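You operate a simulated robot arm through the tools that you are given. There is no shell and no other tool.

The job below is to be done with a simulated robot arm. You get a single attempt, and the scene is never put back.

## Task
Clear the strip printer's list, scan the purple rack's four slides and print.
Fine: clear first; scan no other; one press of each button; the scanner goes back.

It is judged by the outcome, as a careful person would: the job done as asked, and still so three seconds after it is handed in. It fails if anything else is knocked over, pushed out of place, dropped, spilled or broken.

## Robot
A 6-joint arm with a three-finger gripper, fixed in place. Base frame: the origin is at the foot of the arm, x ahead of it, y to its left, z up. Readings come in mm, rad, newtons and seconds.
Its first joint turns from -2.897 to 2.897 rad. Payload 4.89 kg.
Tool frame: the origin (TCP) lies between the finger pads and is the grasp point; the fingertips stand 30 mm ahead of it; z points along the fingers, y is the line along which they close. The gripper opens to 164 mm. The gripper's body begins 125 mm behind the TCP.
Orientation is that of the tool frame in the base frame, as a unit quaternion [x, y, z, w]. With the fingers straight down and closing along the base's y, the tool's x points along the base's -x, its y along +y and its z along -z.

## Interface
- The arm moves only by the tool jog_arm. Its argument "targets" is a list of rows, each an object (a shift or turn left out is 0, a gripper value left out holds the last) with "translation": the shift along the tool's x, y, z in mm, a list of three; "turn": the turn, a rotation vector about the tool's x, y, z in rad, a list of three; "hand": the closure, from 0 (fully open) to 1 (shut). In form: [{"translation": [x, y, z], "turn": [wx, wy, wz], "hand": hand}, ...]. A call has 1 to 20 rows; each row is the pose to reach, as a shift and turn from the pose commanded when the call began, along the tool's axes at that moment. A row lasts 0.2 s, in which the tool goes at most 50 mm and 0.15 rad; a call with a longer step from one row to the next is refused whole, and so is a gripper value outside its range. Where a pose cannot be reached the arm comes as near as it can. A force on the tool above 40 N (or 10 N above the force at the start of the call, whichever is more), or a blocked arm, ends the call early, and 0.2 s more pass. Each finger travels about 108 mm/s and halts on what it meets, pressing with about 29 N; the grip force reading is that of the motor and also rises with nothing between the fingers. The clock runs only during rows and for 0.2 s after the last one: add rows that repeat a pose to give the fingers time. It gives the time, the measured TCP pose, the force on the tool (base axes), the opening and the grip force at its end, in the units of the frame above (readings bear some noise), with the torque about the TCP (base axes, N m) and any sound that the robot's microphone picked up.
- Cameras (640 x 400 px; columns grow to the right, rows downward): "scene" is fixed at [47.7, 499.4, 1635.4]; the picture's right is [-0.32, -0.95, 0.00], its down [-0.54, 0.18, -0.82] and it looks along [0.78, -0.26, -0.57] (base axes); focal length 366 px, centre (320, 200). "wrist" rides on the gripper at [76, -2, -152] in the tool frame; the picture's right is [0.02, 1.00, 0.00], its down [-0.88, 0.02, -0.47] and it looks along [-0.47, 0.01, 0.88] (tool axes); focal length 247 px, centre (320, 200). There is no depth. A picture from a camera that has moved, and an enlarged one, comes with that camera's place and axes in the base frame and with its lens.
- camera(camera): a new picture of that camera. The clock stands still meanwhile.
- raise_lower(by): slides the trunk up (or, below 0, down) by that many mm; the arm rides with it, the base frame stays. It gives what a move gives, with no picture.
- close_up(camera, box): a new picture of the part [left, top, right, bottom] of that camera's present view, enlarged. The clock stands still meanwhile.
- job_done(): hands the job in; it is judged then, once.

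Nothing tells you positions but the pictures and the camera data. Unless the task says otherwise, let go and move clear before handing in.

The tools are called after "Call:" by a JSON object that holds its "api" and its "payload". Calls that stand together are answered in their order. jog_arm: Moves the arm, as the interface text tells. Its arguments: {"type":"object","properties":{"targets":{"type":"array","items":{"type":"object","properties":{"translation":{"type":"array","items":{"type":"number"}},"turn":{"type":"array","items":{"type":"number"}},"hand":{"type":"number"}}}}},"required":["targets"]} The other tools are called the same way: raise_lower (by) slides the trunk up or down; camera (camera) takes a picture; close_up (camera, box) takes an enlarged picture of a part of a camera's view; job_done () hands the job in.

At the start:

```text
time: 0.0
eef_pos: [601.3, 235.6, 1314.3]
ee_rot: [0.0, 1.0, 0.0, 0.0]
force: [0.7, 0.0, -0.2]
torque: [-0.01, 0.0, 0.01]
opening: 164.3
gripper_force: 0.1
trunk travel left (down, up): [-175.0, 215.0]
```

scene: 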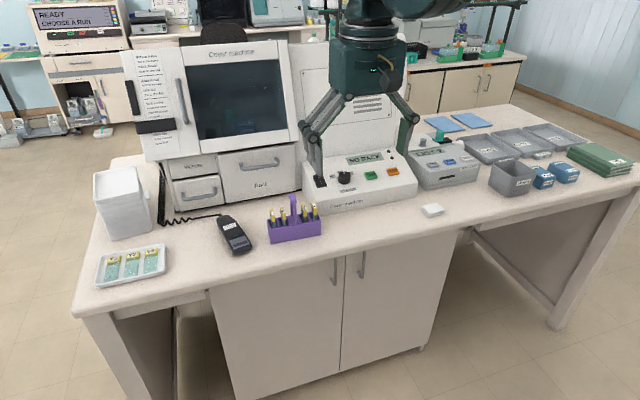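
wrist: 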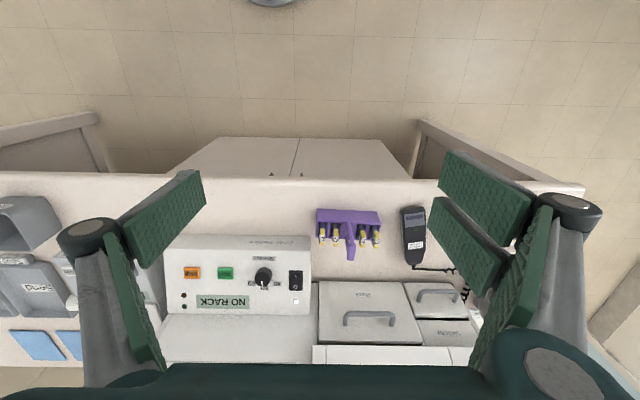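

I see a bench with a cover machine, a purple rack holding slides, a handheld scanner on a cord, and a small printer to the right of the cover machine. I'll take close-ups to read the labels before moving.

Call:
{"api": "close_up", "payload": {"camera": "scene", "box": [200, 180, 340, 270]}}

Call:
{"api": "close_up", "payload": {"camera": "scene", "box": [400, 120, 500, 190]}}

Call:
{"api": "close_up", "payload": {"camera": "scene", "box": [290, 130, 430, 220]}}

Call:
{"api": "close_up", "payload": {"camera": "scene", "box": [80, 150, 260, 290]}}

Call:
{"api": "close_up", "payload": {"camera": "scene", "box": [120, 40, 220, 150]}}

Call:
{"api": "close_up", "payload": {"camera": "wrist", "box": [290, 190, 470, 290]}}

```text
4.44 times, centred on (270, 225) of scene
camera zoom: at [47.7, 499.4, 1635.4], right [-0.32, -0.95, 0.0], down [-0.54, 0.18, -0.82], along [0.78, -0.26, -0.57], focal length 1627 px, centre (542, 89)
```

zoom: 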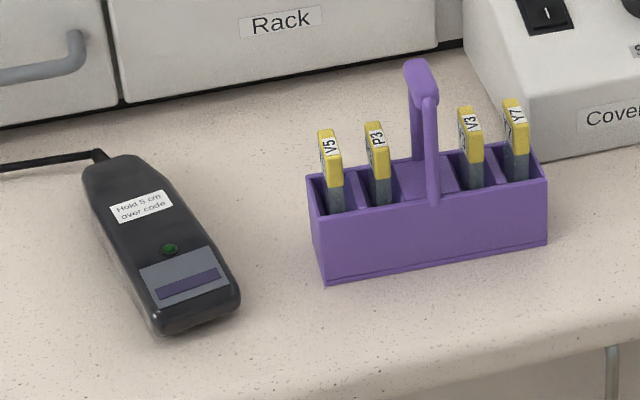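

```text
5.71 times, centred on (450, 155) of scene
camera zoom: at [47.7, 499.4, 1635.4], right [-0.32, -0.95, 0.0], down [-0.54, 0.18, -0.82], along [0.78, -0.26, -0.57], focal length 2092 px, centre (-423, 457)
```

zoom: 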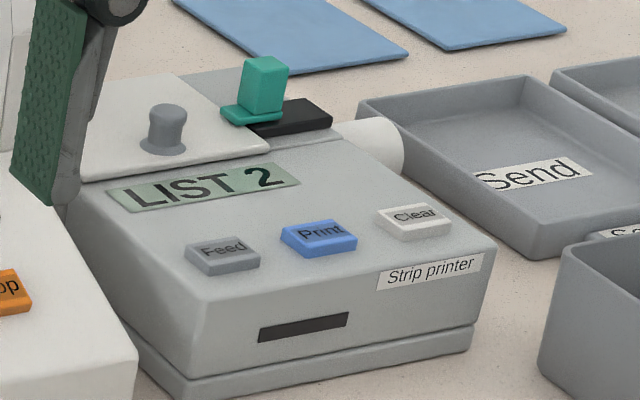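

```text
4.44 times, centred on (360, 175) of scene
camera zoom: at [47.7, 499.4, 1635.4], right [-0.32, -0.95, 0.0], down [-0.54, 0.18, -0.82], along [0.78, -0.26, -0.57], focal length 1627 px, centre (142, 311)
```

zoom: 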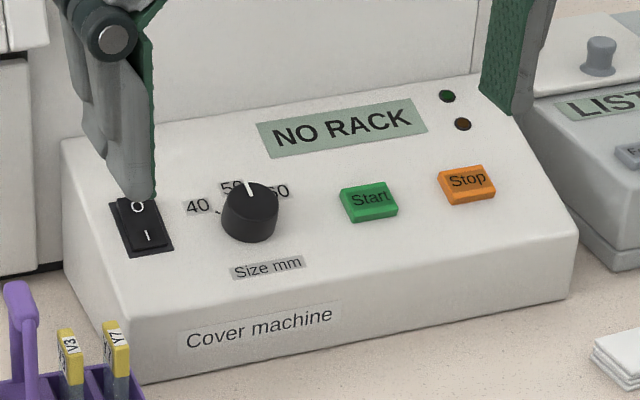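

```text
2.86 times, centred on (170, 220) of scene
camera zoom: at [47.7, 499.4, 1635.4], right [-0.32, -0.95, 0.0], down [-0.54, 0.18, -0.82], along [0.78, -0.26, -0.57], focal length 1046 px, centre (749, 143)
```

zoom: 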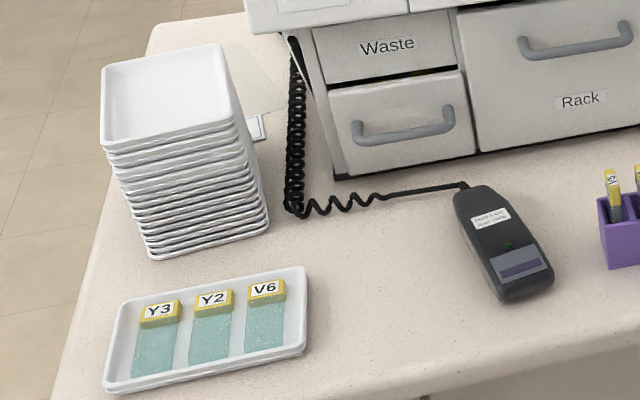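

```text
3.64 times, centred on (170, 95) of scene
camera zoom: at [47.7, 499.4, 1635.4], right [-0.32, -0.95, 0.0], down [-0.54, 0.18, -0.82], along [0.78, -0.26, -0.57], focal length 1331 px, centre (866, 582)
```

zoom: 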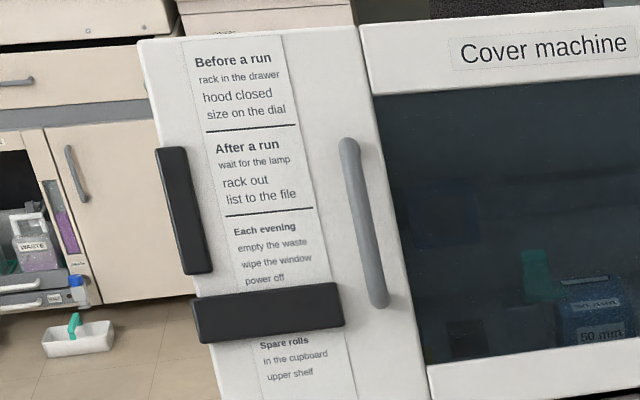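

```text
3.56 times, centred on (380, 240) of wrist
camera zoom: at [525.1, 234.6, 1467.1], right [-0.02, 1.0, 0.0], down [0.88, 0.02, 0.47], along [0.47, 0.01, -0.88], focal length 878 px, centre (107, 58)
```

zoom: 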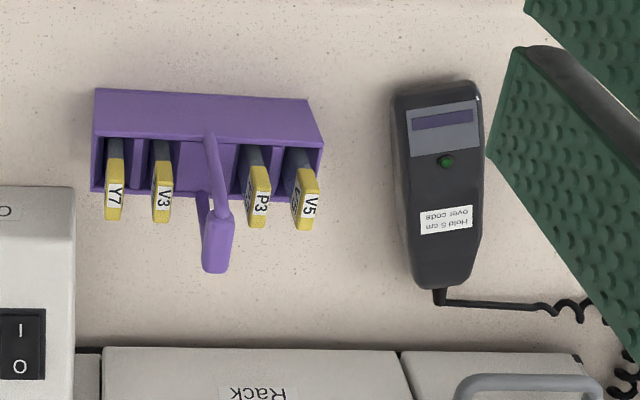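

The scanner's lamp is at about (866, 474, 970), and the slide tops are around x≈863, y≈369/338/277/246, z≈1027. Next I'll zoom in further to find the slide codes, the scanner's reading window and the printer buttons.

Call:
{"api": "close_up", "payload": {"camera": "scene", "box": [262, 192, 326, 232]}}

Call:
{"api": "close_up", "payload": {"camera": "scene", "box": [206, 206, 262, 262]}}

Call:
{"api": "close_up", "payload": {"camera": "wrist", "box": [310, 205, 390, 265]}}

Call:
{"api": "close_up", "payload": {"camera": "wrist", "box": [395, 200, 465, 280]}}

Call:
{"api": "close_up", "payload": {"camera": "scene", "box": [94, 235, 174, 295]}}

Call:
{"api": "close_up", "payload": {"camera": "scene", "box": [480, 100, 640, 200]}}

Call:
{"api": "close_up", "payload": {"camera": "scene", "box": [20, 0, 130, 60]}}

```text
10.00 times, centred on (294, 212) of scene
camera zoom: at [47.7, 499.4, 1635.4], right [-0.32, -0.95, 0.0], down [-0.54, 0.18, -0.82], along [0.78, -0.26, -0.57], focal length 3660 px, centre (580, 80)
```

zoom: 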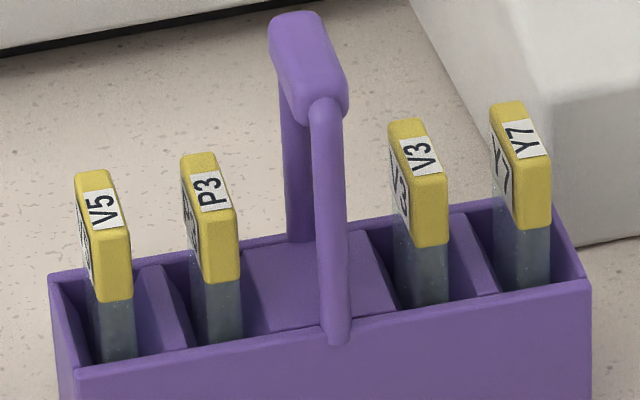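

```text
7.14 times, centred on (234, 234) of scene
camera zoom: at [47.7, 499.4, 1635.4], right [-0.32, -0.95, 0.0], down [-0.54, 0.18, -0.82], along [0.78, -0.26, -0.57], focal length 2614 px, centre (934, -43)
```

zoom: 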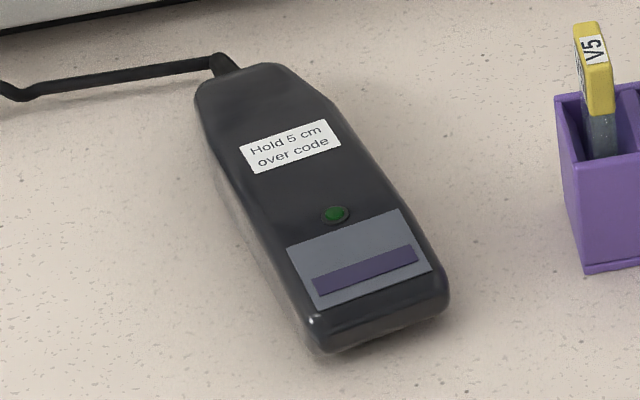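

```text
6.67 times, centred on (350, 235) of wrist
camera zoom: at [525.1, 234.6, 1467.1], right [-0.02, 1.0, 0.0], down [0.88, 0.02, 0.47], along [0.47, 0.01, -0.88], focal length 1646 px, centre (120, -33)
```

zoom: 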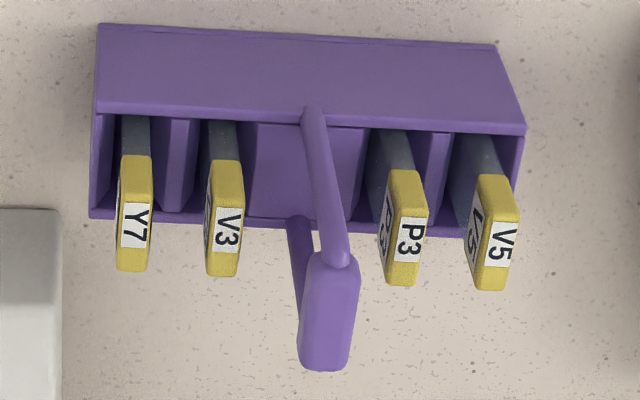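

```text
5.00 times, centred on (430, 240) of wrist
camera zoom: at [525.1, 234.6, 1467.1], right [-0.02, 1.0, 0.0], down [0.88, 0.02, 0.47], along [0.47, 0.01, -0.88], focal length 1235 px, centre (-230, 0)
```

zoom: 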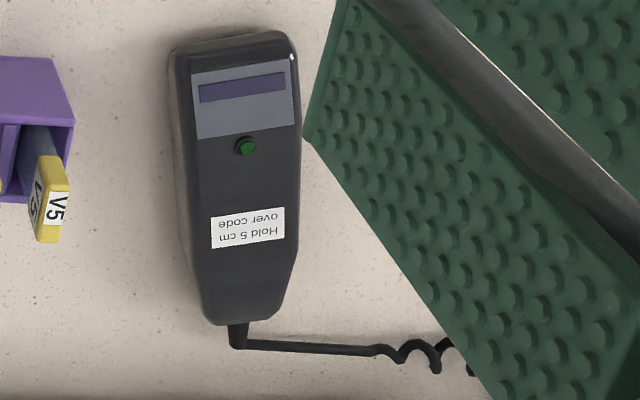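

```text
6.67 times, centred on (134, 265) of scene
camera zoom: at [47.7, 499.4, 1635.4], right [-0.32, -0.95, 0.0], down [-0.54, 0.18, -0.82], along [0.78, -0.26, -0.57], focal length 2440 px, centre (1560, -233)
```

zoom: 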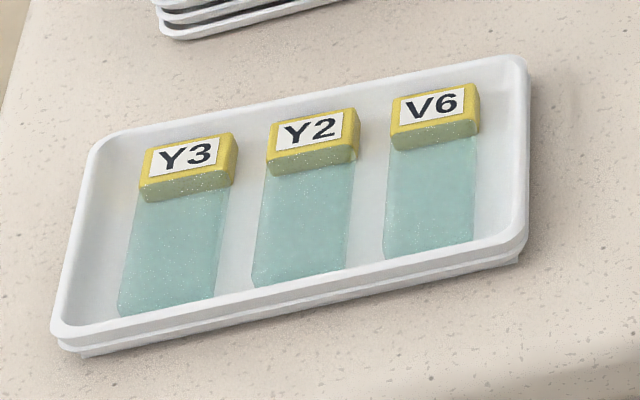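

```text
4.00 times, centred on (560, 150) of scene
camera zoom: at [47.7, 499.4, 1635.4], right [-0.32, -0.95, 0.0], down [-0.54, 0.18, -0.82], along [0.78, -0.26, -0.57], focal length 1464 px, centre (-640, 400)
```

zoom: 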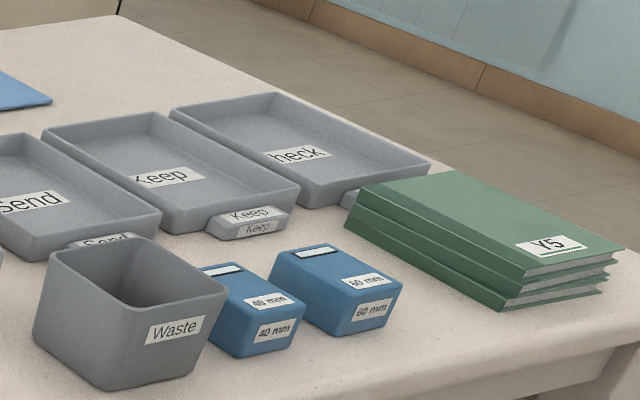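

```text
5.82 times, centred on (75, 30) of scene
camera zoom: at [47.7, 499.4, 1635.4], right [-0.32, -0.95, 0.0], down [-0.54, 0.18, -0.82], along [0.78, -0.26, -0.57], focal length 2130 px, centre (1746, 1189)
```

zoom: 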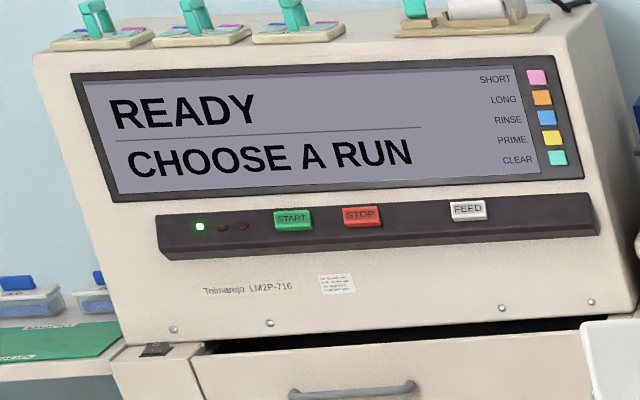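

The codes are on the slides' top ends, so the scanner probably reads downward, and the tray slides to its left must not be scanned. I'll swing the arm high toward the printer to the right so the wrist camera can locate its buttons.

Call:
{"api": "jog_arm", "payload": {"targets": [{"translation": [0, -45, 0], "hand": 0.5}, {"translation": [0, -90, 0], "hand": 1}, {"translation": [0, -135, 0]}, {"translation": [0, -180, 0]}, {"translation": [0, -225, 0]}, {"translation": [0, -270, 0]}, {"translation": [0, -315, 0]}, {"translation": [0, -360, 0]}, {"translation": [0, -405, 0]}, {"translation": [0, -450, 0]}, {"translation": [0, -495, 0]}, {"translation": [0, -520, 0]}, {"translation": [0, -520, 0]}]}}

Call:
{"api": "camera", "payload": {"camera": "wrist"}}

Call:
{"api": "camera", "payload": {"camera": "scene"}}

```text
time: 2.8
eef_pos: [601.9, -284.2, 1310.7]
ee_rot: [0.0, 1.0, 0.0, 0.0]
force: [-0.4, 0.0, 0.4]
torque: [0.11, 0.03, 0.01]
opening: 0.0
gripper_force: 29.6
trunk travel left (down, up): [-175.0, 215.0]
```

```text
taken
camera wrist: at [525.3, -285.1, 1464.3], right [-0.02, 1.0, 0.0], down [0.88, 0.02, 0.47], along [0.47, 0.01, -0.88], focal length 247 px, centre (320, 200)
```

wrist: 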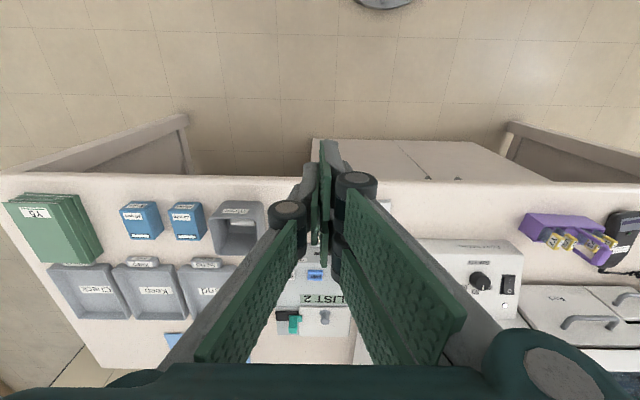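

```text
taken
```

scene: 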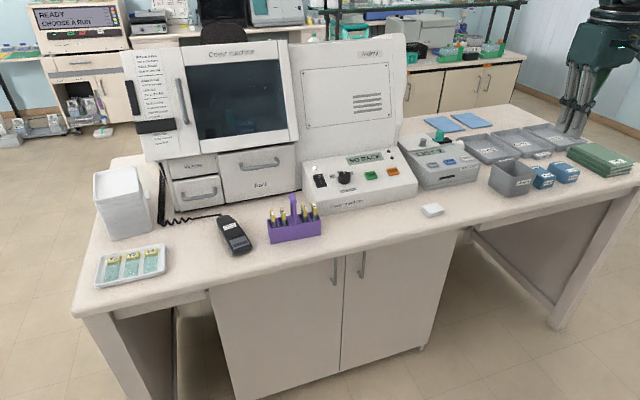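

The printer now sits straight ahead of the gripper, partly hidden by the closed fingers. I'll zoom in on it from both cameras to triangulate its buttons.

Call:
{"api": "close_up", "payload": {"camera": "wrist", "box": [250, 230, 370, 350]}}

Call:
{"api": "close_up", "payload": {"camera": "scene", "box": [400, 120, 500, 190]}}

Call:
{"api": "close_up", "payload": {"camera": "scene", "box": [540, 80, 640, 150]}}

```text
3.33 times, centred on (310, 290) of wrist
camera zoom: at [525.3, -285.1, 1464.3], right [-0.02, 1.0, 0.0], down [0.88, 0.02, 0.47], along [0.47, 0.01, -0.88], focal length 823 px, centre (353, -100)
```

zoom: 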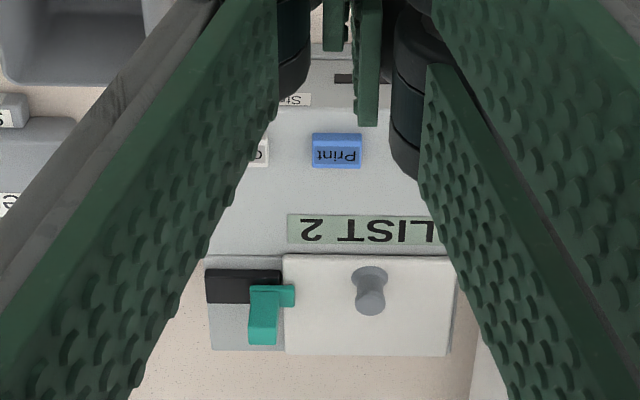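

```text
5.71 times, centred on (450, 155) of scene
camera zoom: at [47.7, 499.4, 1635.4], right [-0.32, -0.95, 0.0], down [-0.54, 0.18, -0.82], along [0.78, -0.26, -0.57], focal length 2092 px, centre (-423, 457)
```

zoom: 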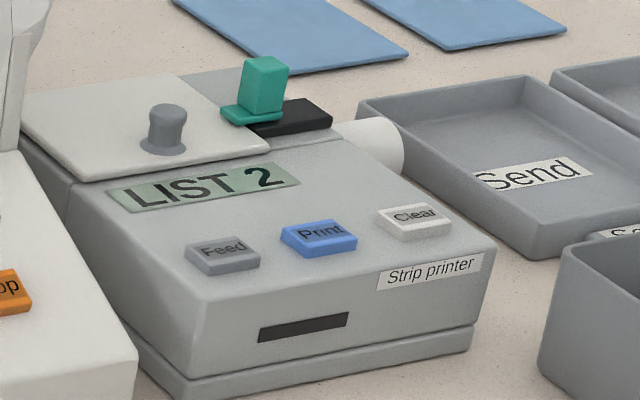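

```text
5.71 times, centred on (590, 115) of scene
camera zoom: at [47.7, 499.4, 1635.4], right [-0.32, -0.95, 0.0], down [-0.54, 0.18, -0.82], along [0.78, -0.26, -0.57], focal length 2092 px, centre (-1223, 686)
```

zoom: 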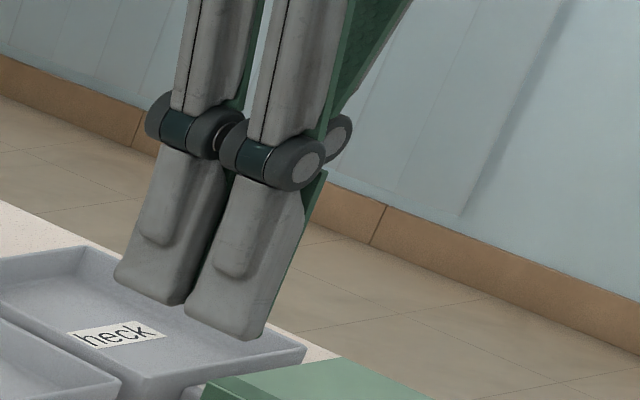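

Print is at about (973, -287, 1018) and Clear at about (972, -357, 1018), on a nearly level panel. That is near the reach limit, so I'll tilt the closed fingers outward and hover above Clear first.

Call:
{"api": "jog_arm", "payload": {"targets": [{"translation": [-36, -8, 16], "turn": [0, -0.06, 0]}, {"translation": [-72, -16, 32], "turn": [0, -0.12, 0]}, {"translation": [-108, -24, 48], "turn": [0, -0.18, 0]}, {"translation": [-144, -32, 64], "turn": [0, -0.24, 0]}, {"translation": [-180, -40, 80], "turn": [0, -0.3, 0]}, {"translation": [-216, -48, 96], "turn": [0, -0.36, 0]}, {"translation": [-252, -56, 112], "turn": [0, -0.42, 0]}, {"translation": [-288, -64, 128], "turn": [0, -0.48, 0]}, {"translation": [-324, -73, 144], "turn": [0, -0.54, 0]}, {"translation": [-363, -73, 160], "turn": [0, -0.6, 0]}, {"translation": [-363, -73, 160], "turn": [0, -0.6, 0]}]}}

Call:
{"api": "camera", "payload": {"camera": "wrist"}}

Call:
{"api": "camera", "payload": {"camera": "scene"}}

```text
time: 5.2
eef_pos: [964.1, -358.6, 1156.4]
ee_rot: [0.0, 0.955, 0.001, 0.296]
force: [0.5, -0.2, -0.7]
torque: [0.04, 0.04, 0.02]
opening: 0.0
gripper_force: 29.6
trunk travel left (down, up): [-175.0, 215.0]
```

```text
taken
camera wrist: at [815.0, -359.5, 1237.8], right [-0.02, 1.0, -0.01], down [0.46, 0.02, 0.89], along [0.89, 0.01, -0.46], focal length 247 px, centre (320, 200)
```

wrist: 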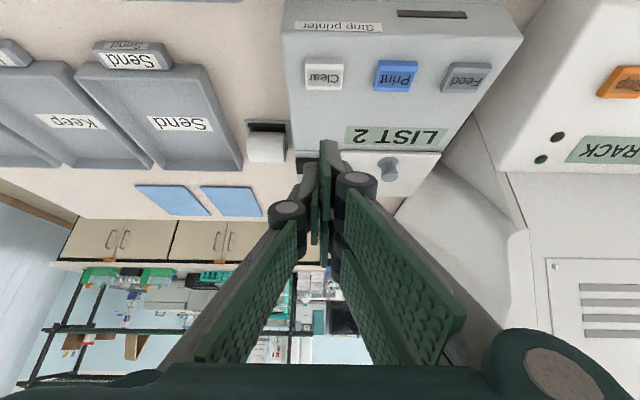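

```text
taken
```

scene: 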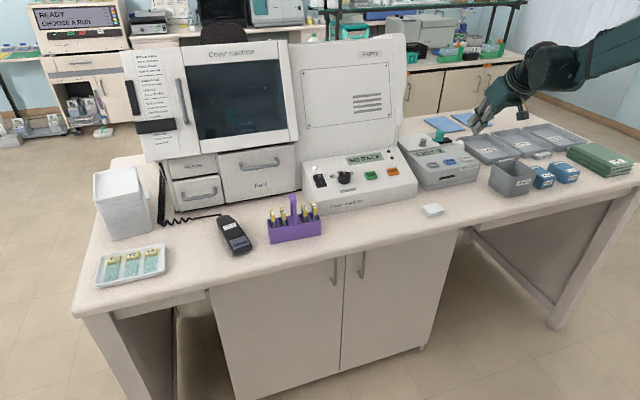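

The wrist view confirms Clear at (973, -357), directly under the fingertips. I'll descend to about 14 mm above it and check.

Call:
{"api": "jog_arm", "payload": {"targets": [{"translation": [11.5, 1, 20], "turn": [0, 0, 0]}, {"translation": [25, 1, 39.5]}, {"translation": [37, 1, 58]}, {"translation": [49.5, 1, 77.6]}, {"translation": [49.5, 1, 77.6]}]}}

Call:
{"api": "camera", "payload": {"camera": "wrist"}}

Call:
{"api": "close_up", "payload": {"camera": "scene", "box": [400, 100, 520, 190]}}

```text
time: 6.4
eef_pos: [968.5, -357.6, 1061.6]
ee_rot: [0.0, 0.955, 0.0, 0.296]
force: [-0.2, -0.8, 4.1]
torque: [0.02, 0.02, 0.02]
opening: 0.0
gripper_force: 29.4
trunk travel left (down, up): [-175.0, 215.0]
heard: click
```

```text
taken
camera wrist: at [818.5, -358.8, 1144.7], right [-0.02, 1.0, -0.01], down [0.46, 0.02, 0.89], along [0.89, 0.01, -0.46], focal length 247 px, centre (320, 200)
```

wrist: 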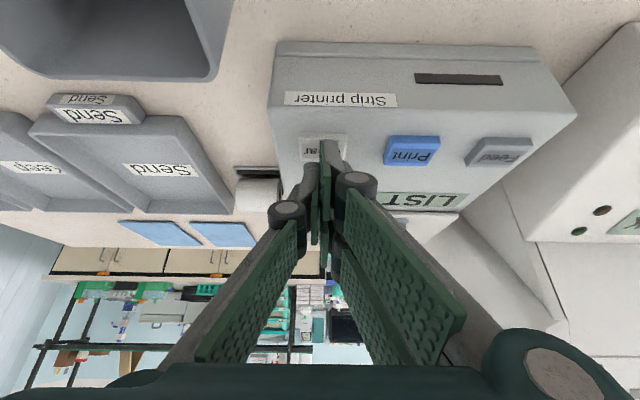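

```text
4.44 times, centred on (460, 145) of scene
camera zoom: at [47.7, 499.4, 1635.4], right [-0.32, -0.95, 0.0], down [-0.54, 0.18, -0.82], along [0.78, -0.26, -0.57], focal length 1627 px, centre (-302, 444)
```

zoom: 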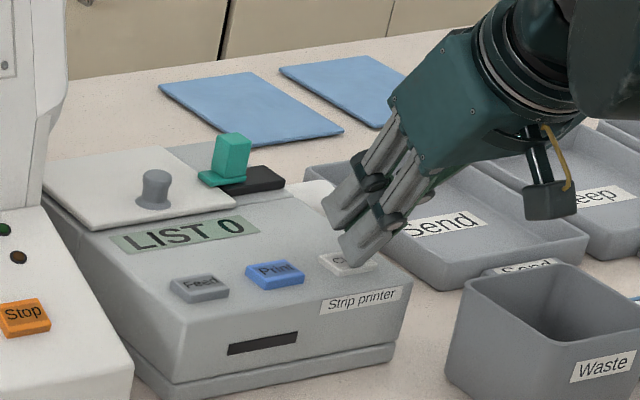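

Clear is pressed: I heard one click and the display reads LIST 0. The fingertips reach about 10 mm lower than I estimated, which I'll allow for on Print. Now I'm retracting straight up.

Call:
{"api": "jog_arm", "payload": {"targets": [{"translation": [-17, 0, -24.8]}, {"translation": [-34, 0, -49.5]}, {"translation": [-51, 0, -74]}, {"translation": [-70, 0, -100]}, {"translation": [-92, 0, -130]}]}}

Call:
{"api": "close_up", "payload": {"camera": "scene", "box": [400, 100, 520, 190]}}

```text
time: 7.6
eef_pos: [970.8, -356.4, 1223.8]
ee_rot: [0.0, 0.955, 0.0, 0.296]
force: [1.4, 0.0, -0.4]
torque: [0.1, 0.07, 0.03]
opening: 0.0
gripper_force: 28.6
trunk travel left (down, up): [-175.0, 215.0]
```

```text
4.44 times, centred on (460, 145) of scene
camera zoom: at [47.7, 499.4, 1635.4], right [-0.32, -0.95, 0.0], down [-0.54, 0.18, -0.82], along [0.78, -0.26, -0.57], focal length 1627 px, centre (-302, 444)
```

zoom: 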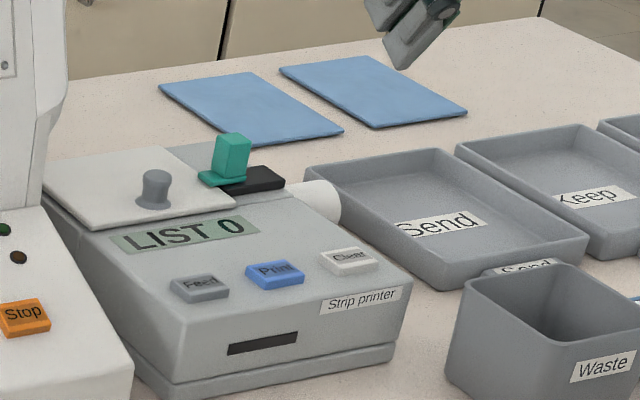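

The list is cleared and the button has sprung back. Now I'll pull the arm back to a vertical tool high up, then swing left toward the scanner with the hand opening.

Call:
{"api": "jog_arm", "payload": {"targets": [{"translation": [29.8, 0, -34], "turn": [0, 0.075, 0]}, {"translation": [59.5, 0, -68], "turn": [0, 0.15, 0]}, {"translation": [89, 0, -102], "turn": [0, 0.225, 0]}, {"translation": [119, 0, -136], "turn": [0, 0.3, 0]}, {"translation": [149, 0, -170], "turn": [0, 0.375, 0]}, {"translation": [178.5, 0, -204], "turn": [0, 0.45, 0]}, {"translation": [208, 0, -238], "turn": [0, 0.525, 0]}, {"translation": [238, 0, -272], "turn": [0, 0.6, 0]}, {"translation": [238, 45, -272], "turn": [0, 0.6, 0]}, {"translation": [238, 90, -272], "turn": [0, 0.6, 0]}, {"translation": [238, 135, -272], "turn": [0, 0.6, 0]}, {"translation": [238, 180, -272], "turn": [0, 0.6, 0]}, {"translation": [238, 225, -272], "turn": [0, 0.6, 0]}, {"translation": [238, 270, -272], "turn": [0, 0.6, 0]}, {"translation": [238, 315, -272], "turn": [0, 0.6, 0]}, {"translation": [238, 360, -272], "turn": [0, 0.6, 0]}, {"translation": [238, 405, -272], "turn": [0, 0.6, 0]}, {"translation": [238, 450, -272], "turn": [0, 0.6, 0]}, {"translation": [238, 495, -272], "turn": [0, 0.6, 0]}, {"translation": [238, 540, -272], "turn": [0, 0.6, 0]}]}}

Call:
{"api": "jog_arm", "payload": {"targets": [{"translation": [0, 45, 0], "hand": 0.3}, {"translation": [0, 90, 0]}, {"translation": [0, 135, 0]}, {"translation": [0, 180, 0]}, {"translation": [0, 225, 0]}, {"translation": [0, 270, 0]}, {"translation": [0, 290, 0]}, {"translation": [0, 290, 0]}]}}

Call:
{"api": "camera", "payload": {"camera": "wrist"}}

```text
time: 11.8
eef_pos: [620.1, 184.5, 1311.1]
ee_rot: [0.0, 1.0, 0.0, 0.0]
force: [0.0, -1.8, 0.1]
torque: [0.21, -0.05, 0.01]
opening: 0.1
gripper_force: 29.3
trunk travel left (down, up): [-175.0, 215.0]
```

```text
time: 13.6
eef_pos: [621.8, 475.8, 1314.6]
ee_rot: [0.0, 1.0, 0.0, 0.0]
force: [0.7, 0.0, -0.9]
torque: [-0.13, 0.05, 0.03]
opening: 115.0
gripper_force: 0.1
trunk travel left (down, up): [-175.0, 215.0]
```

```text
taken
camera wrist: at [544.4, 474.5, 1467.3], right [-0.02, 1.0, 0.0], down [0.88, 0.02, 0.47], along [0.47, 0.01, -0.88], focal length 247 px, centre (320, 200)
```

wrist: 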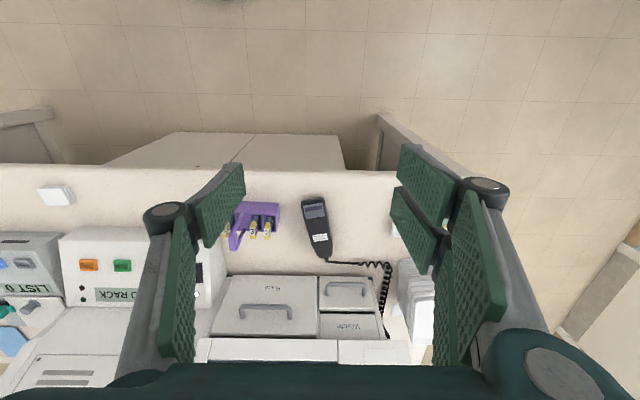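

Call:
{"api": "close_up", "payload": {"camera": "wrist", "box": [285, 185, 365, 275]}}

```text
4.44 times, centred on (325, 230) of wrist
camera zoom: at [544.4, 474.5, 1467.3], right [-0.02, 1.0, 0.0], down [0.88, 0.02, 0.47], along [0.47, 0.01, -0.88], focal length 1098 px, centre (298, 67)
```

zoom: 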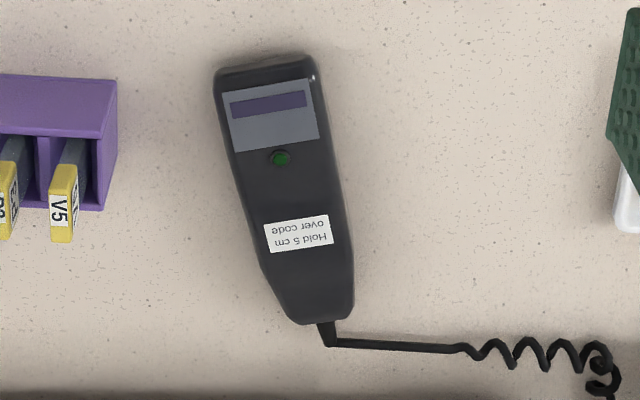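

The list reads 0. The scanner's nose is at about (814, 463) and its tail at (974, 500), so it is yawed about 0.23 rad and is about 57 mm wide with its top at z≈969. I'll turn the hand to match, narrow the opening, and come in above it.

Call:
{"api": "jog_arm", "payload": {"targets": [{"translation": [-30, 0, 20], "turn": [0, 0, -0.04], "hand": 0.46}, {"translation": [-60, 0, 40], "turn": [0, 0, -0.08]}, {"translation": [-90, 0, 60], "turn": [0, 0, -0.12]}, {"translation": [-120, 0, 80], "turn": [0, 0, -0.16]}, {"translation": [-150, 0, 100], "turn": [0, 0, -0.2]}, {"translation": [-180, 0, 120], "turn": [0, 0, -0.228]}, {"translation": [-205, 0, 140], "turn": [0, 0, -0.228]}, {"translation": [-205, 0, 140], "turn": [0, 0, -0.228]}]}}

Call:
{"api": "jog_arm", "payload": {"targets": [{"translation": [0, 0, 0], "turn": [0, -0.1, 0]}, {"translation": [0, 0, 0], "turn": [0, -0.2, 0]}, {"translation": [0, 0, 0], "turn": [0, -0.3, 0]}, {"translation": [0, 0, 0], "turn": [0, -0.3, 0]}]}}

Call:
{"api": "camera", "payload": {"camera": "wrist"}}

Call:
{"api": "camera", "payload": {"camera": "scene"}}

```text
time: 15.4
eef_pos: [827.8, 473.2, 1173.3]
ee_rot: [-0.113, 0.994, 0.001, 0.001]
force: [-0.1, 0.5, -1.4]
torque: [-0.08, 0.12, 0.01]
opening: 88.4
gripper_force: 0.1
trunk travel left (down, up): [-175.0, 215.0]
```

```text
time: 16.4
eef_pos: [825.6, 474.5, 1173.5]
ee_rot: [-0.112, 0.982, 0.017, 0.15]
force: [-1.1, -0.9, 0.1]
torque: [0.04, -0.09, 0.02]
opening: 88.9
gripper_force: 0.1
trunk travel left (down, up): [-175.0, 215.0]
```

```text
taken
camera wrist: at [710.5, 446.3, 1296.2], right [-0.25, 0.97, -0.01], down [0.68, 0.18, 0.71], along [0.69, 0.17, -0.7], focal length 247 px, centre (320, 200)
```

wrist: 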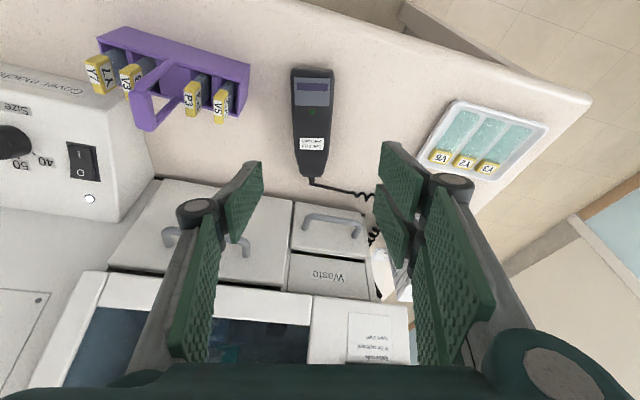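

```text
taken
```

scene: 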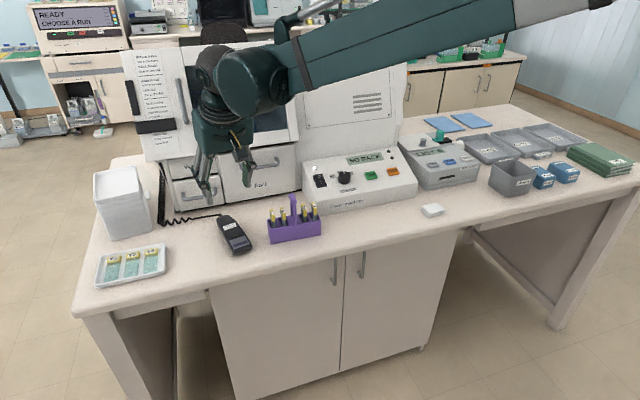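

The scanner is lined up with the hand's yaw, about 11 mm to one side. I'll shift over the grip point at about (868, 473) and come down to a low hover.

Call:
{"api": "jog_arm", "payload": {"targets": [{"translation": [0, -11, 20]}, {"translation": [0, -11, 50]}, {"translation": [0, -11, 80]}, {"translation": [0, -11, 110]}, {"translation": [0, -11, 139]}, {"translation": [0, -11, 139]}]}}

Call:
{"api": "camera", "payload": {"camera": "wrist"}}

Call:
{"api": "close_up", "payload": {"camera": "scene", "box": [170, 130, 330, 270]}}

```text
time: 17.8
eef_pos: [869.4, 474.2, 1038.6]
ee_rot: [-0.112, 0.982, 0.017, 0.149]
force: [0.3, 0.6, 0.2]
torque: [-0.06, 0.05, 0.0]
opening: 88.4
gripper_force: 0.2
trunk travel left (down, up): [-175.0, 215.0]
```

```text
taken
camera wrist: at [753.6, 447.2, 1161.6], right [-0.25, 0.97, -0.01], down [0.68, 0.18, 0.71], along [0.69, 0.17, -0.7], focal length 247 px, centre (320, 200)
```

wrist: 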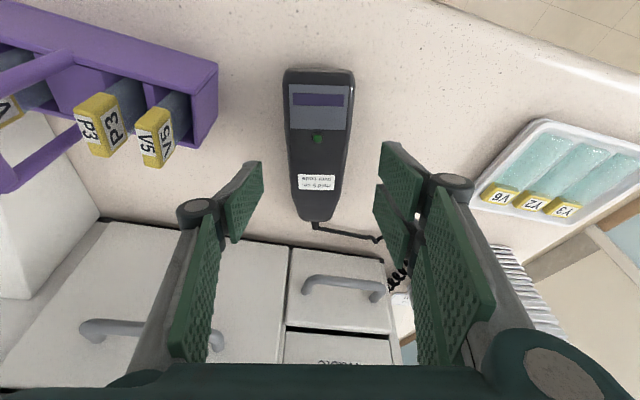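

```text
2.86 times, centred on (250, 200) of scene
camera zoom: at [47.7, 499.4, 1635.4], right [-0.32, -0.95, 0.0], down [-0.54, 0.18, -0.82], along [0.78, -0.26, -0.57], focal length 1046 px, centre (520, 200)
```

zoom: 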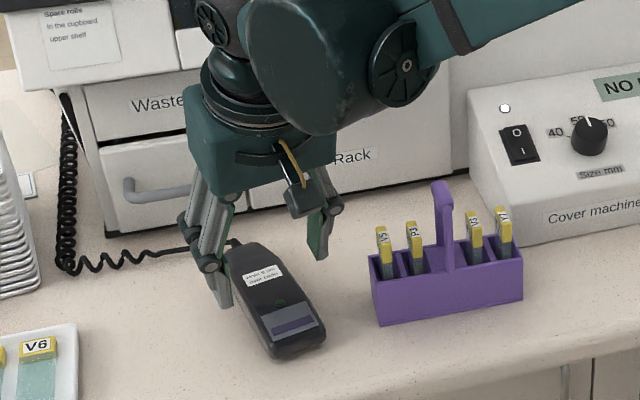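

The fingers straddle the scanner evenly: one finger on the rack side, two on the other. I'll descend straight down to about z=977, keeping the tips just above the bench, and check before closing.

Call:
{"api": "jog_arm", "payload": {"targets": [{"translation": [6.6, -0.9, 19.4]}, {"translation": [13.2, -0.9, 38.8]}, {"translation": [17, -0.9, 50]}, {"translation": [19.8, -0.9, 58.3]}, {"translation": [19.8, -0.9, 58.3]}]}}

Call:
{"api": "camera", "payload": {"camera": "wrist"}}

Call:
{"api": "close_up", "payload": {"camera": "scene", "box": [190, 180, 280, 260]}}

```text
time: 19.0
eef_pos: [865.3, 471.7, 976.7]
ee_rot: [-0.112, 0.982, 0.018, 0.148]
force: [0.4, 0.6, 0.0]
torque: [-0.02, 0.03, -0.02]
opening: 88.2
gripper_force: 0.0
trunk travel left (down, up): [-175.0, 215.0]
```

```text
taken
camera wrist: at [751.1, 444.3, 1100.5], right [-0.25, 0.97, -0.01], down [0.68, 0.18, 0.71], along [0.69, 0.17, -0.7], focal length 247 px, centre (320, 200)
```

wrist: 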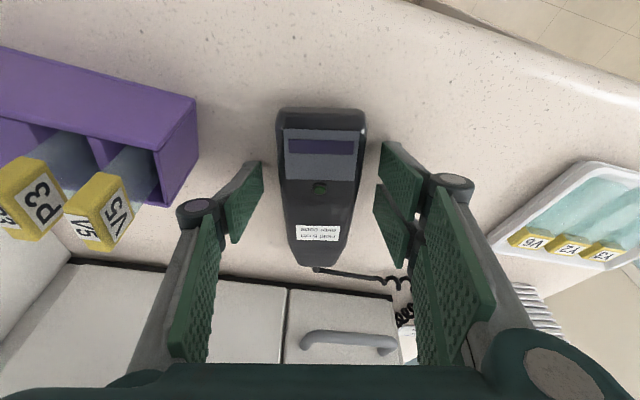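

```text
5.00 times, centred on (235, 220) of scene
camera zoom: at [47.7, 499.4, 1635.4], right [-0.32, -0.95, 0.0], down [-0.54, 0.18, -0.82], along [0.78, -0.26, -0.57], focal length 1830 px, centre (745, 100)
```

zoom: 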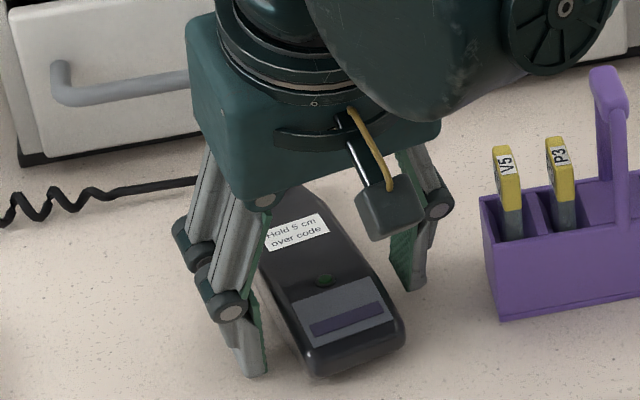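

The scanner sits centred between the fingers with clearance from the rack. I'll close on it now.

Call:
{"api": "jog_arm", "payload": {"targets": [{"translation": [0, 0, 0], "hand": 0.6}, {"translation": [0, 0, 0], "hand": 0.8}, {"translation": [0, 0, 0], "hand": 0.8}, {"translation": [0, 0, 0], "hand": 0.8}]}}

Call:
{"api": "camera", "payload": {"camera": "wrist"}}

Call:
{"api": "close_up", "payload": {"camera": "scene", "box": [190, 180, 280, 260]}}

```text
time: 20.0
eef_pos: [865.9, 472.0, 977.3]
ee_rot: [-0.112, 0.982, 0.017, 0.148]
force: [-0.6, -0.9, 0.0]
torque: [-0.03, -0.02, -0.05]
opening: 57.5
gripper_force: 28.9
trunk travel left (down, up): [-175.0, 215.0]
```

```text
taken
camera wrist: at [751.1, 444.3, 1100.7], right [-0.25, 0.97, -0.01], down [0.68, 0.18, 0.71], along [0.69, 0.17, -0.7], focal length 247 px, centre (320, 200)
```

wrist: 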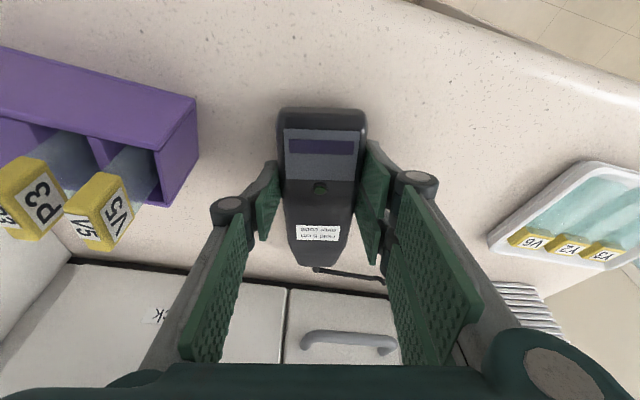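

```text
5.00 times, centred on (235, 220) of scene
camera zoom: at [47.7, 499.4, 1635.4], right [-0.32, -0.95, 0.0], down [-0.54, 0.18, -0.82], along [0.78, -0.26, -0.57], focal length 1830 px, centre (745, 100)
```

zoom: 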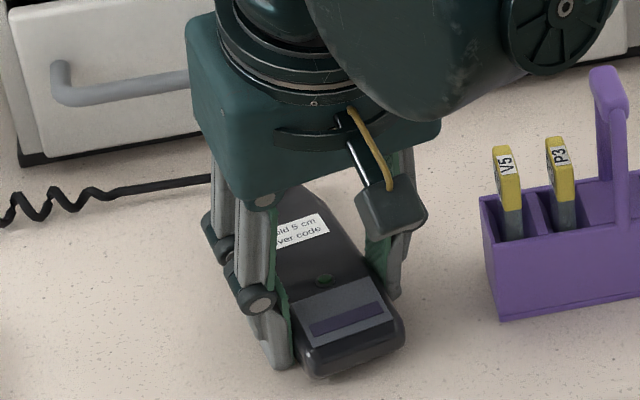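

The grip holds at 57.5 mm. I'll lift a little first to check that it holds.

Call:
{"api": "jog_arm", "payload": {"targets": [{"translation": [-2.95, 0, -9.55]}, {"translation": [-8.9, 0, -28.7]}, {"translation": [-14.8, 0, -47.8]}, {"translation": [-14.8, 0, -47.8]}]}}

Call:
{"api": "camera", "payload": {"camera": "wrist"}}

Call:
{"api": "close_up", "payload": {"camera": "scene", "box": [170, 150, 330, 260]}}

```text
time: 21.0
eef_pos: [867.3, 470.8, 1030.7]
ee_rot: [-0.112, 0.982, 0.016, 0.148]
force: [-0.7, -0.7, -1.9]
torque: [0.0, 0.02, -0.01]
opening: 57.5
gripper_force: 28.4
trunk travel left (down, up): [-175.0, 215.0]
```

```text
taken
camera wrist: at [751.3, 442.9, 1153.8], right [-0.25, 0.97, -0.01], down [0.68, 0.18, 0.71], along [0.69, 0.17, -0.7], focal length 247 px, centre (320, 200)
```

wrist: 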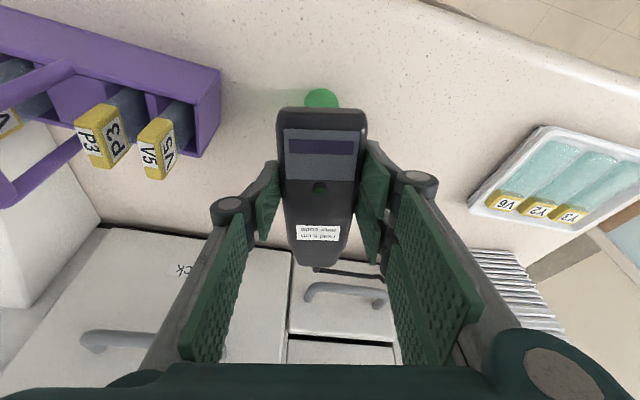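

```text
3.64 times, centred on (250, 205) of scene
camera zoom: at [47.7, 499.4, 1635.4], right [-0.32, -0.95, 0.0], down [-0.54, 0.18, -0.82], along [0.78, -0.26, -0.57], focal length 1331 px, centre (574, 182)
```

zoom: 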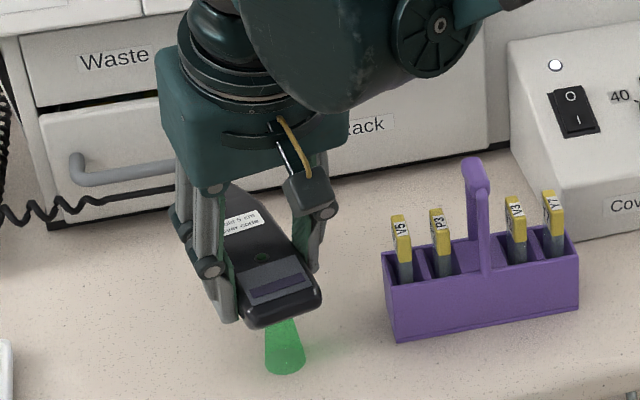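

The lift is good and a green reading cone now shines straight down from under the nose, about 21 mm noseward of my grip point. I'll zoom in to pin down the beam spot and slide tops more accurately.

Call:
{"api": "close_up", "payload": {"camera": "wrist", "box": [0, 40, 240, 200]}}

Call:
{"api": "close_up", "payload": {"camera": "scene", "box": [220, 195, 330, 260]}}

```text
2.50 times, centred on (120, 120) of wrist
camera zoom: at [751.3, 442.9, 1153.8], right [-0.25, 0.97, -0.01], down [0.68, 0.18, 0.71], along [0.69, 0.17, -0.7], focal length 617 px, centre (820, 400)
```

zoom: 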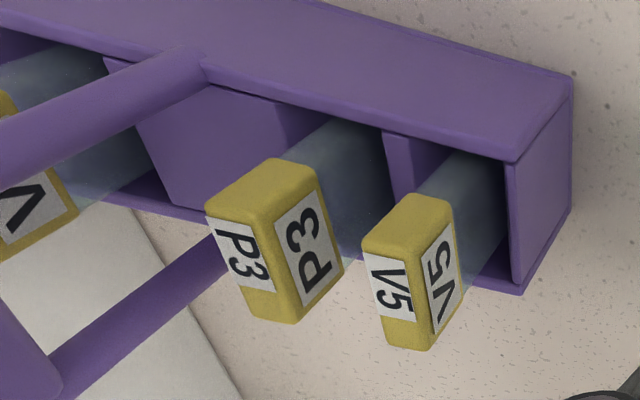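

```text
5.82 times, centred on (275, 228) of scene
camera zoom: at [47.7, 499.4, 1635.4], right [-0.32, -0.95, 0.0], down [-0.54, 0.18, -0.82], along [0.78, -0.26, -0.57], focal length 2130 px, centre (582, 40)
```

zoom: 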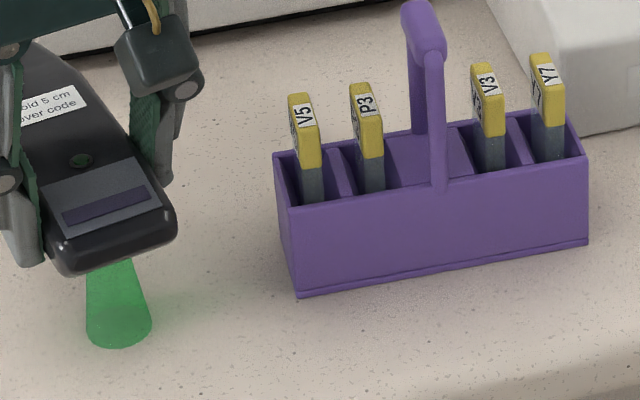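

V5's code is at about (860, 366, 1031) and the beam spot lands at about (845, 469). I'll rise first, then shift about +15 in x and -101 in y to sit well above V5, out of reading range.

Call:
{"api": "jog_arm", "payload": {"targets": [{"translation": [-10.6, 0, -34.4]}, {"translation": [-21.3, 0, -68.8]}, {"translation": [-32, 0, -103]}, {"translation": [-42.6, 0, -137.6]}, {"translation": [-40, -30, -138.3]}, {"translation": [-38, -60, -139]}, {"translation": [-36, -90, -140]}, {"translation": [-34.7, -102.3, -140.3]}, {"translation": [-34.7, -102.3, -140.3]}]}}

Call:
{"api": "camera", "payload": {"camera": "wrist"}}

Call:
{"api": "close_up", "payload": {"camera": "scene", "box": [220, 130, 350, 260]}}

Call:
{"api": "camera", "payload": {"camera": "scene"}}

```text
time: 23.0
eef_pos: [882.7, 367.5, 1171.3]
ee_rot: [-0.113, 0.982, 0.017, 0.148]
force: [0.0, 0.0, -1.4]
torque: [-0.01, 0.06, 0.03]
opening: 57.4
gripper_force: 29.1
trunk travel left (down, up): [-175.0, 215.0]
```

```text
taken
camera wrist: at [767.2, 340.5, 1294.3], right [-0.25, 0.97, -0.01], down [0.68, 0.18, 0.71], along [0.69, 0.17, -0.7], focal length 247 px, centre (320, 200)
```

wrist: 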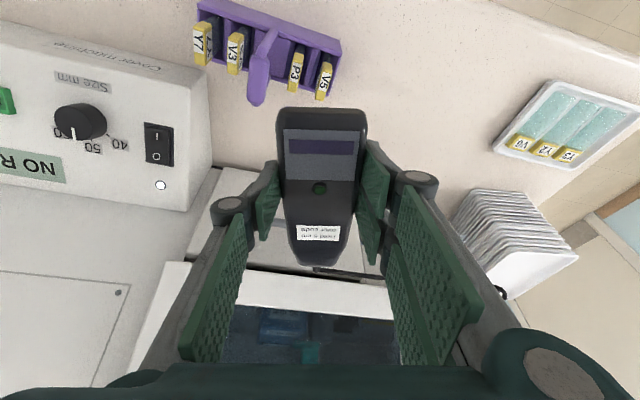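

```text
3.08 times, centred on (285, 195) of scene
camera zoom: at [47.7, 499.4, 1635.4], right [-0.32, -0.95, 0.0], down [-0.54, 0.18, -0.82], along [0.78, -0.26, -0.57], focal length 1126 px, centre (428, 215)
```

zoom: 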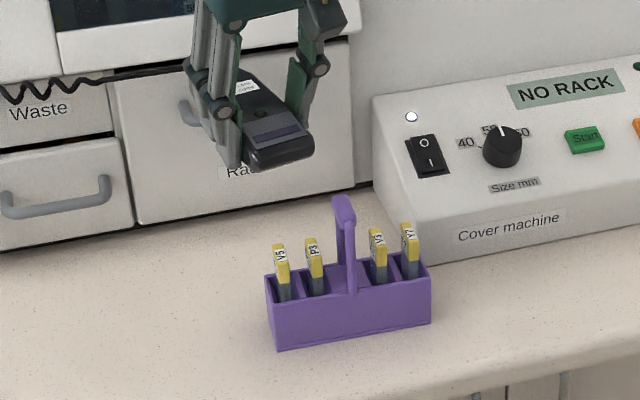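

```text
taken
```

scene: 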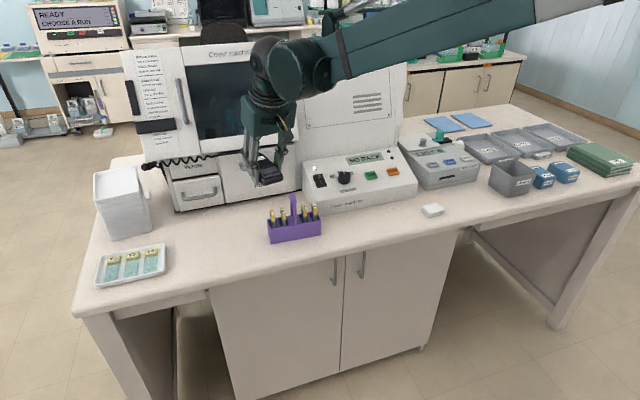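

The nose is over V5 but still out of range, with the cone not showing. I'll lower to roughly 60 mm above the code.

Call:
{"api": "jog_arm", "payload": {"targets": [{"translation": [5.5, 0, 18]}, {"translation": [11, 0, 36]}]}}

Call:
{"api": "close_up", "payload": {"camera": "scene", "box": [240, 150, 330, 250]}}

Call:
{"api": "close_up", "payload": {"camera": "wrist", "box": [220, 0, 400, 220]}}

```text
time: 23.6
eef_pos: [882.0, 367.6, 1133.8]
ee_rot: [-0.111, 0.982, 0.016, 0.149]
force: [-0.9, -0.6, -0.8]
torque: [0.0, -0.01, 0.01]
opening: 57.4
gripper_force: 28.8
trunk travel left (down, up): [-175.0, 215.0]
```

```text
4.00 times, centred on (285, 200) of scene
camera zoom: at [47.7, 499.4, 1635.4], right [-0.32, -0.95, 0.0], down [-0.54, 0.18, -0.82], along [0.78, -0.26, -0.57], focal length 1464 px, centre (460, 200)
```

zoom: 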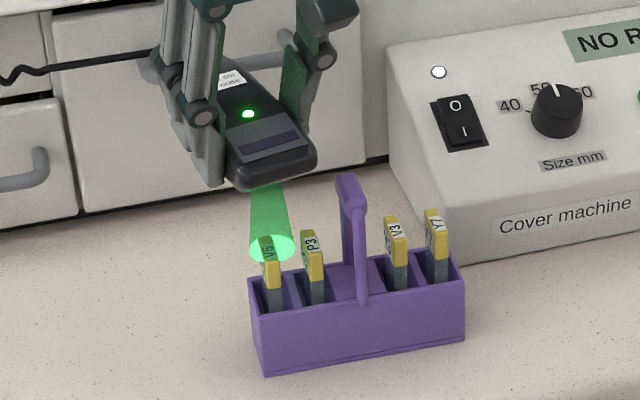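

```text
1.82 times, centred on (310, 110) of wrist
camera zoom: at [767.7, 339.7, 1257.2], right [-0.25, 0.97, -0.01], down [0.68, 0.18, 0.71], along [0.69, 0.17, -0.7], focal length 449 px, centre (338, 364)
```

zoom: 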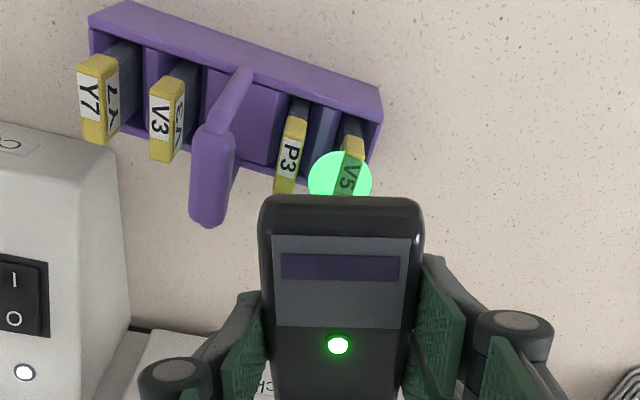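

The scanner's lamp lit with the cone on V5. I'll check the printer's count.

Call:
{"api": "close_up", "payload": {"camera": "scene", "box": [400, 120, 500, 190]}}

```text
5.71 times, centred on (450, 155) of scene
camera zoom: at [47.7, 499.4, 1635.4], right [-0.32, -0.95, 0.0], down [-0.54, 0.18, -0.82], along [0.78, -0.26, -0.57], focal length 2092 px, centre (-423, 457)
```

zoom: 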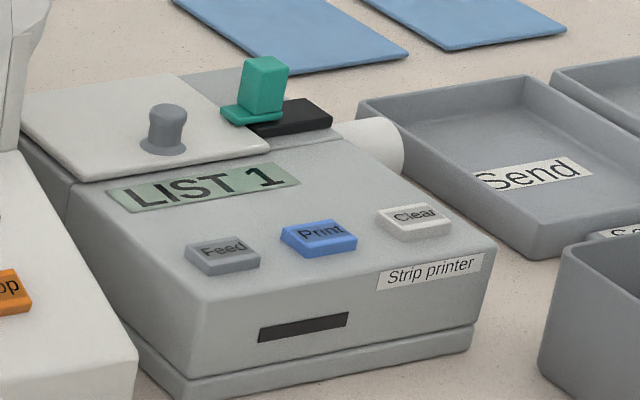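

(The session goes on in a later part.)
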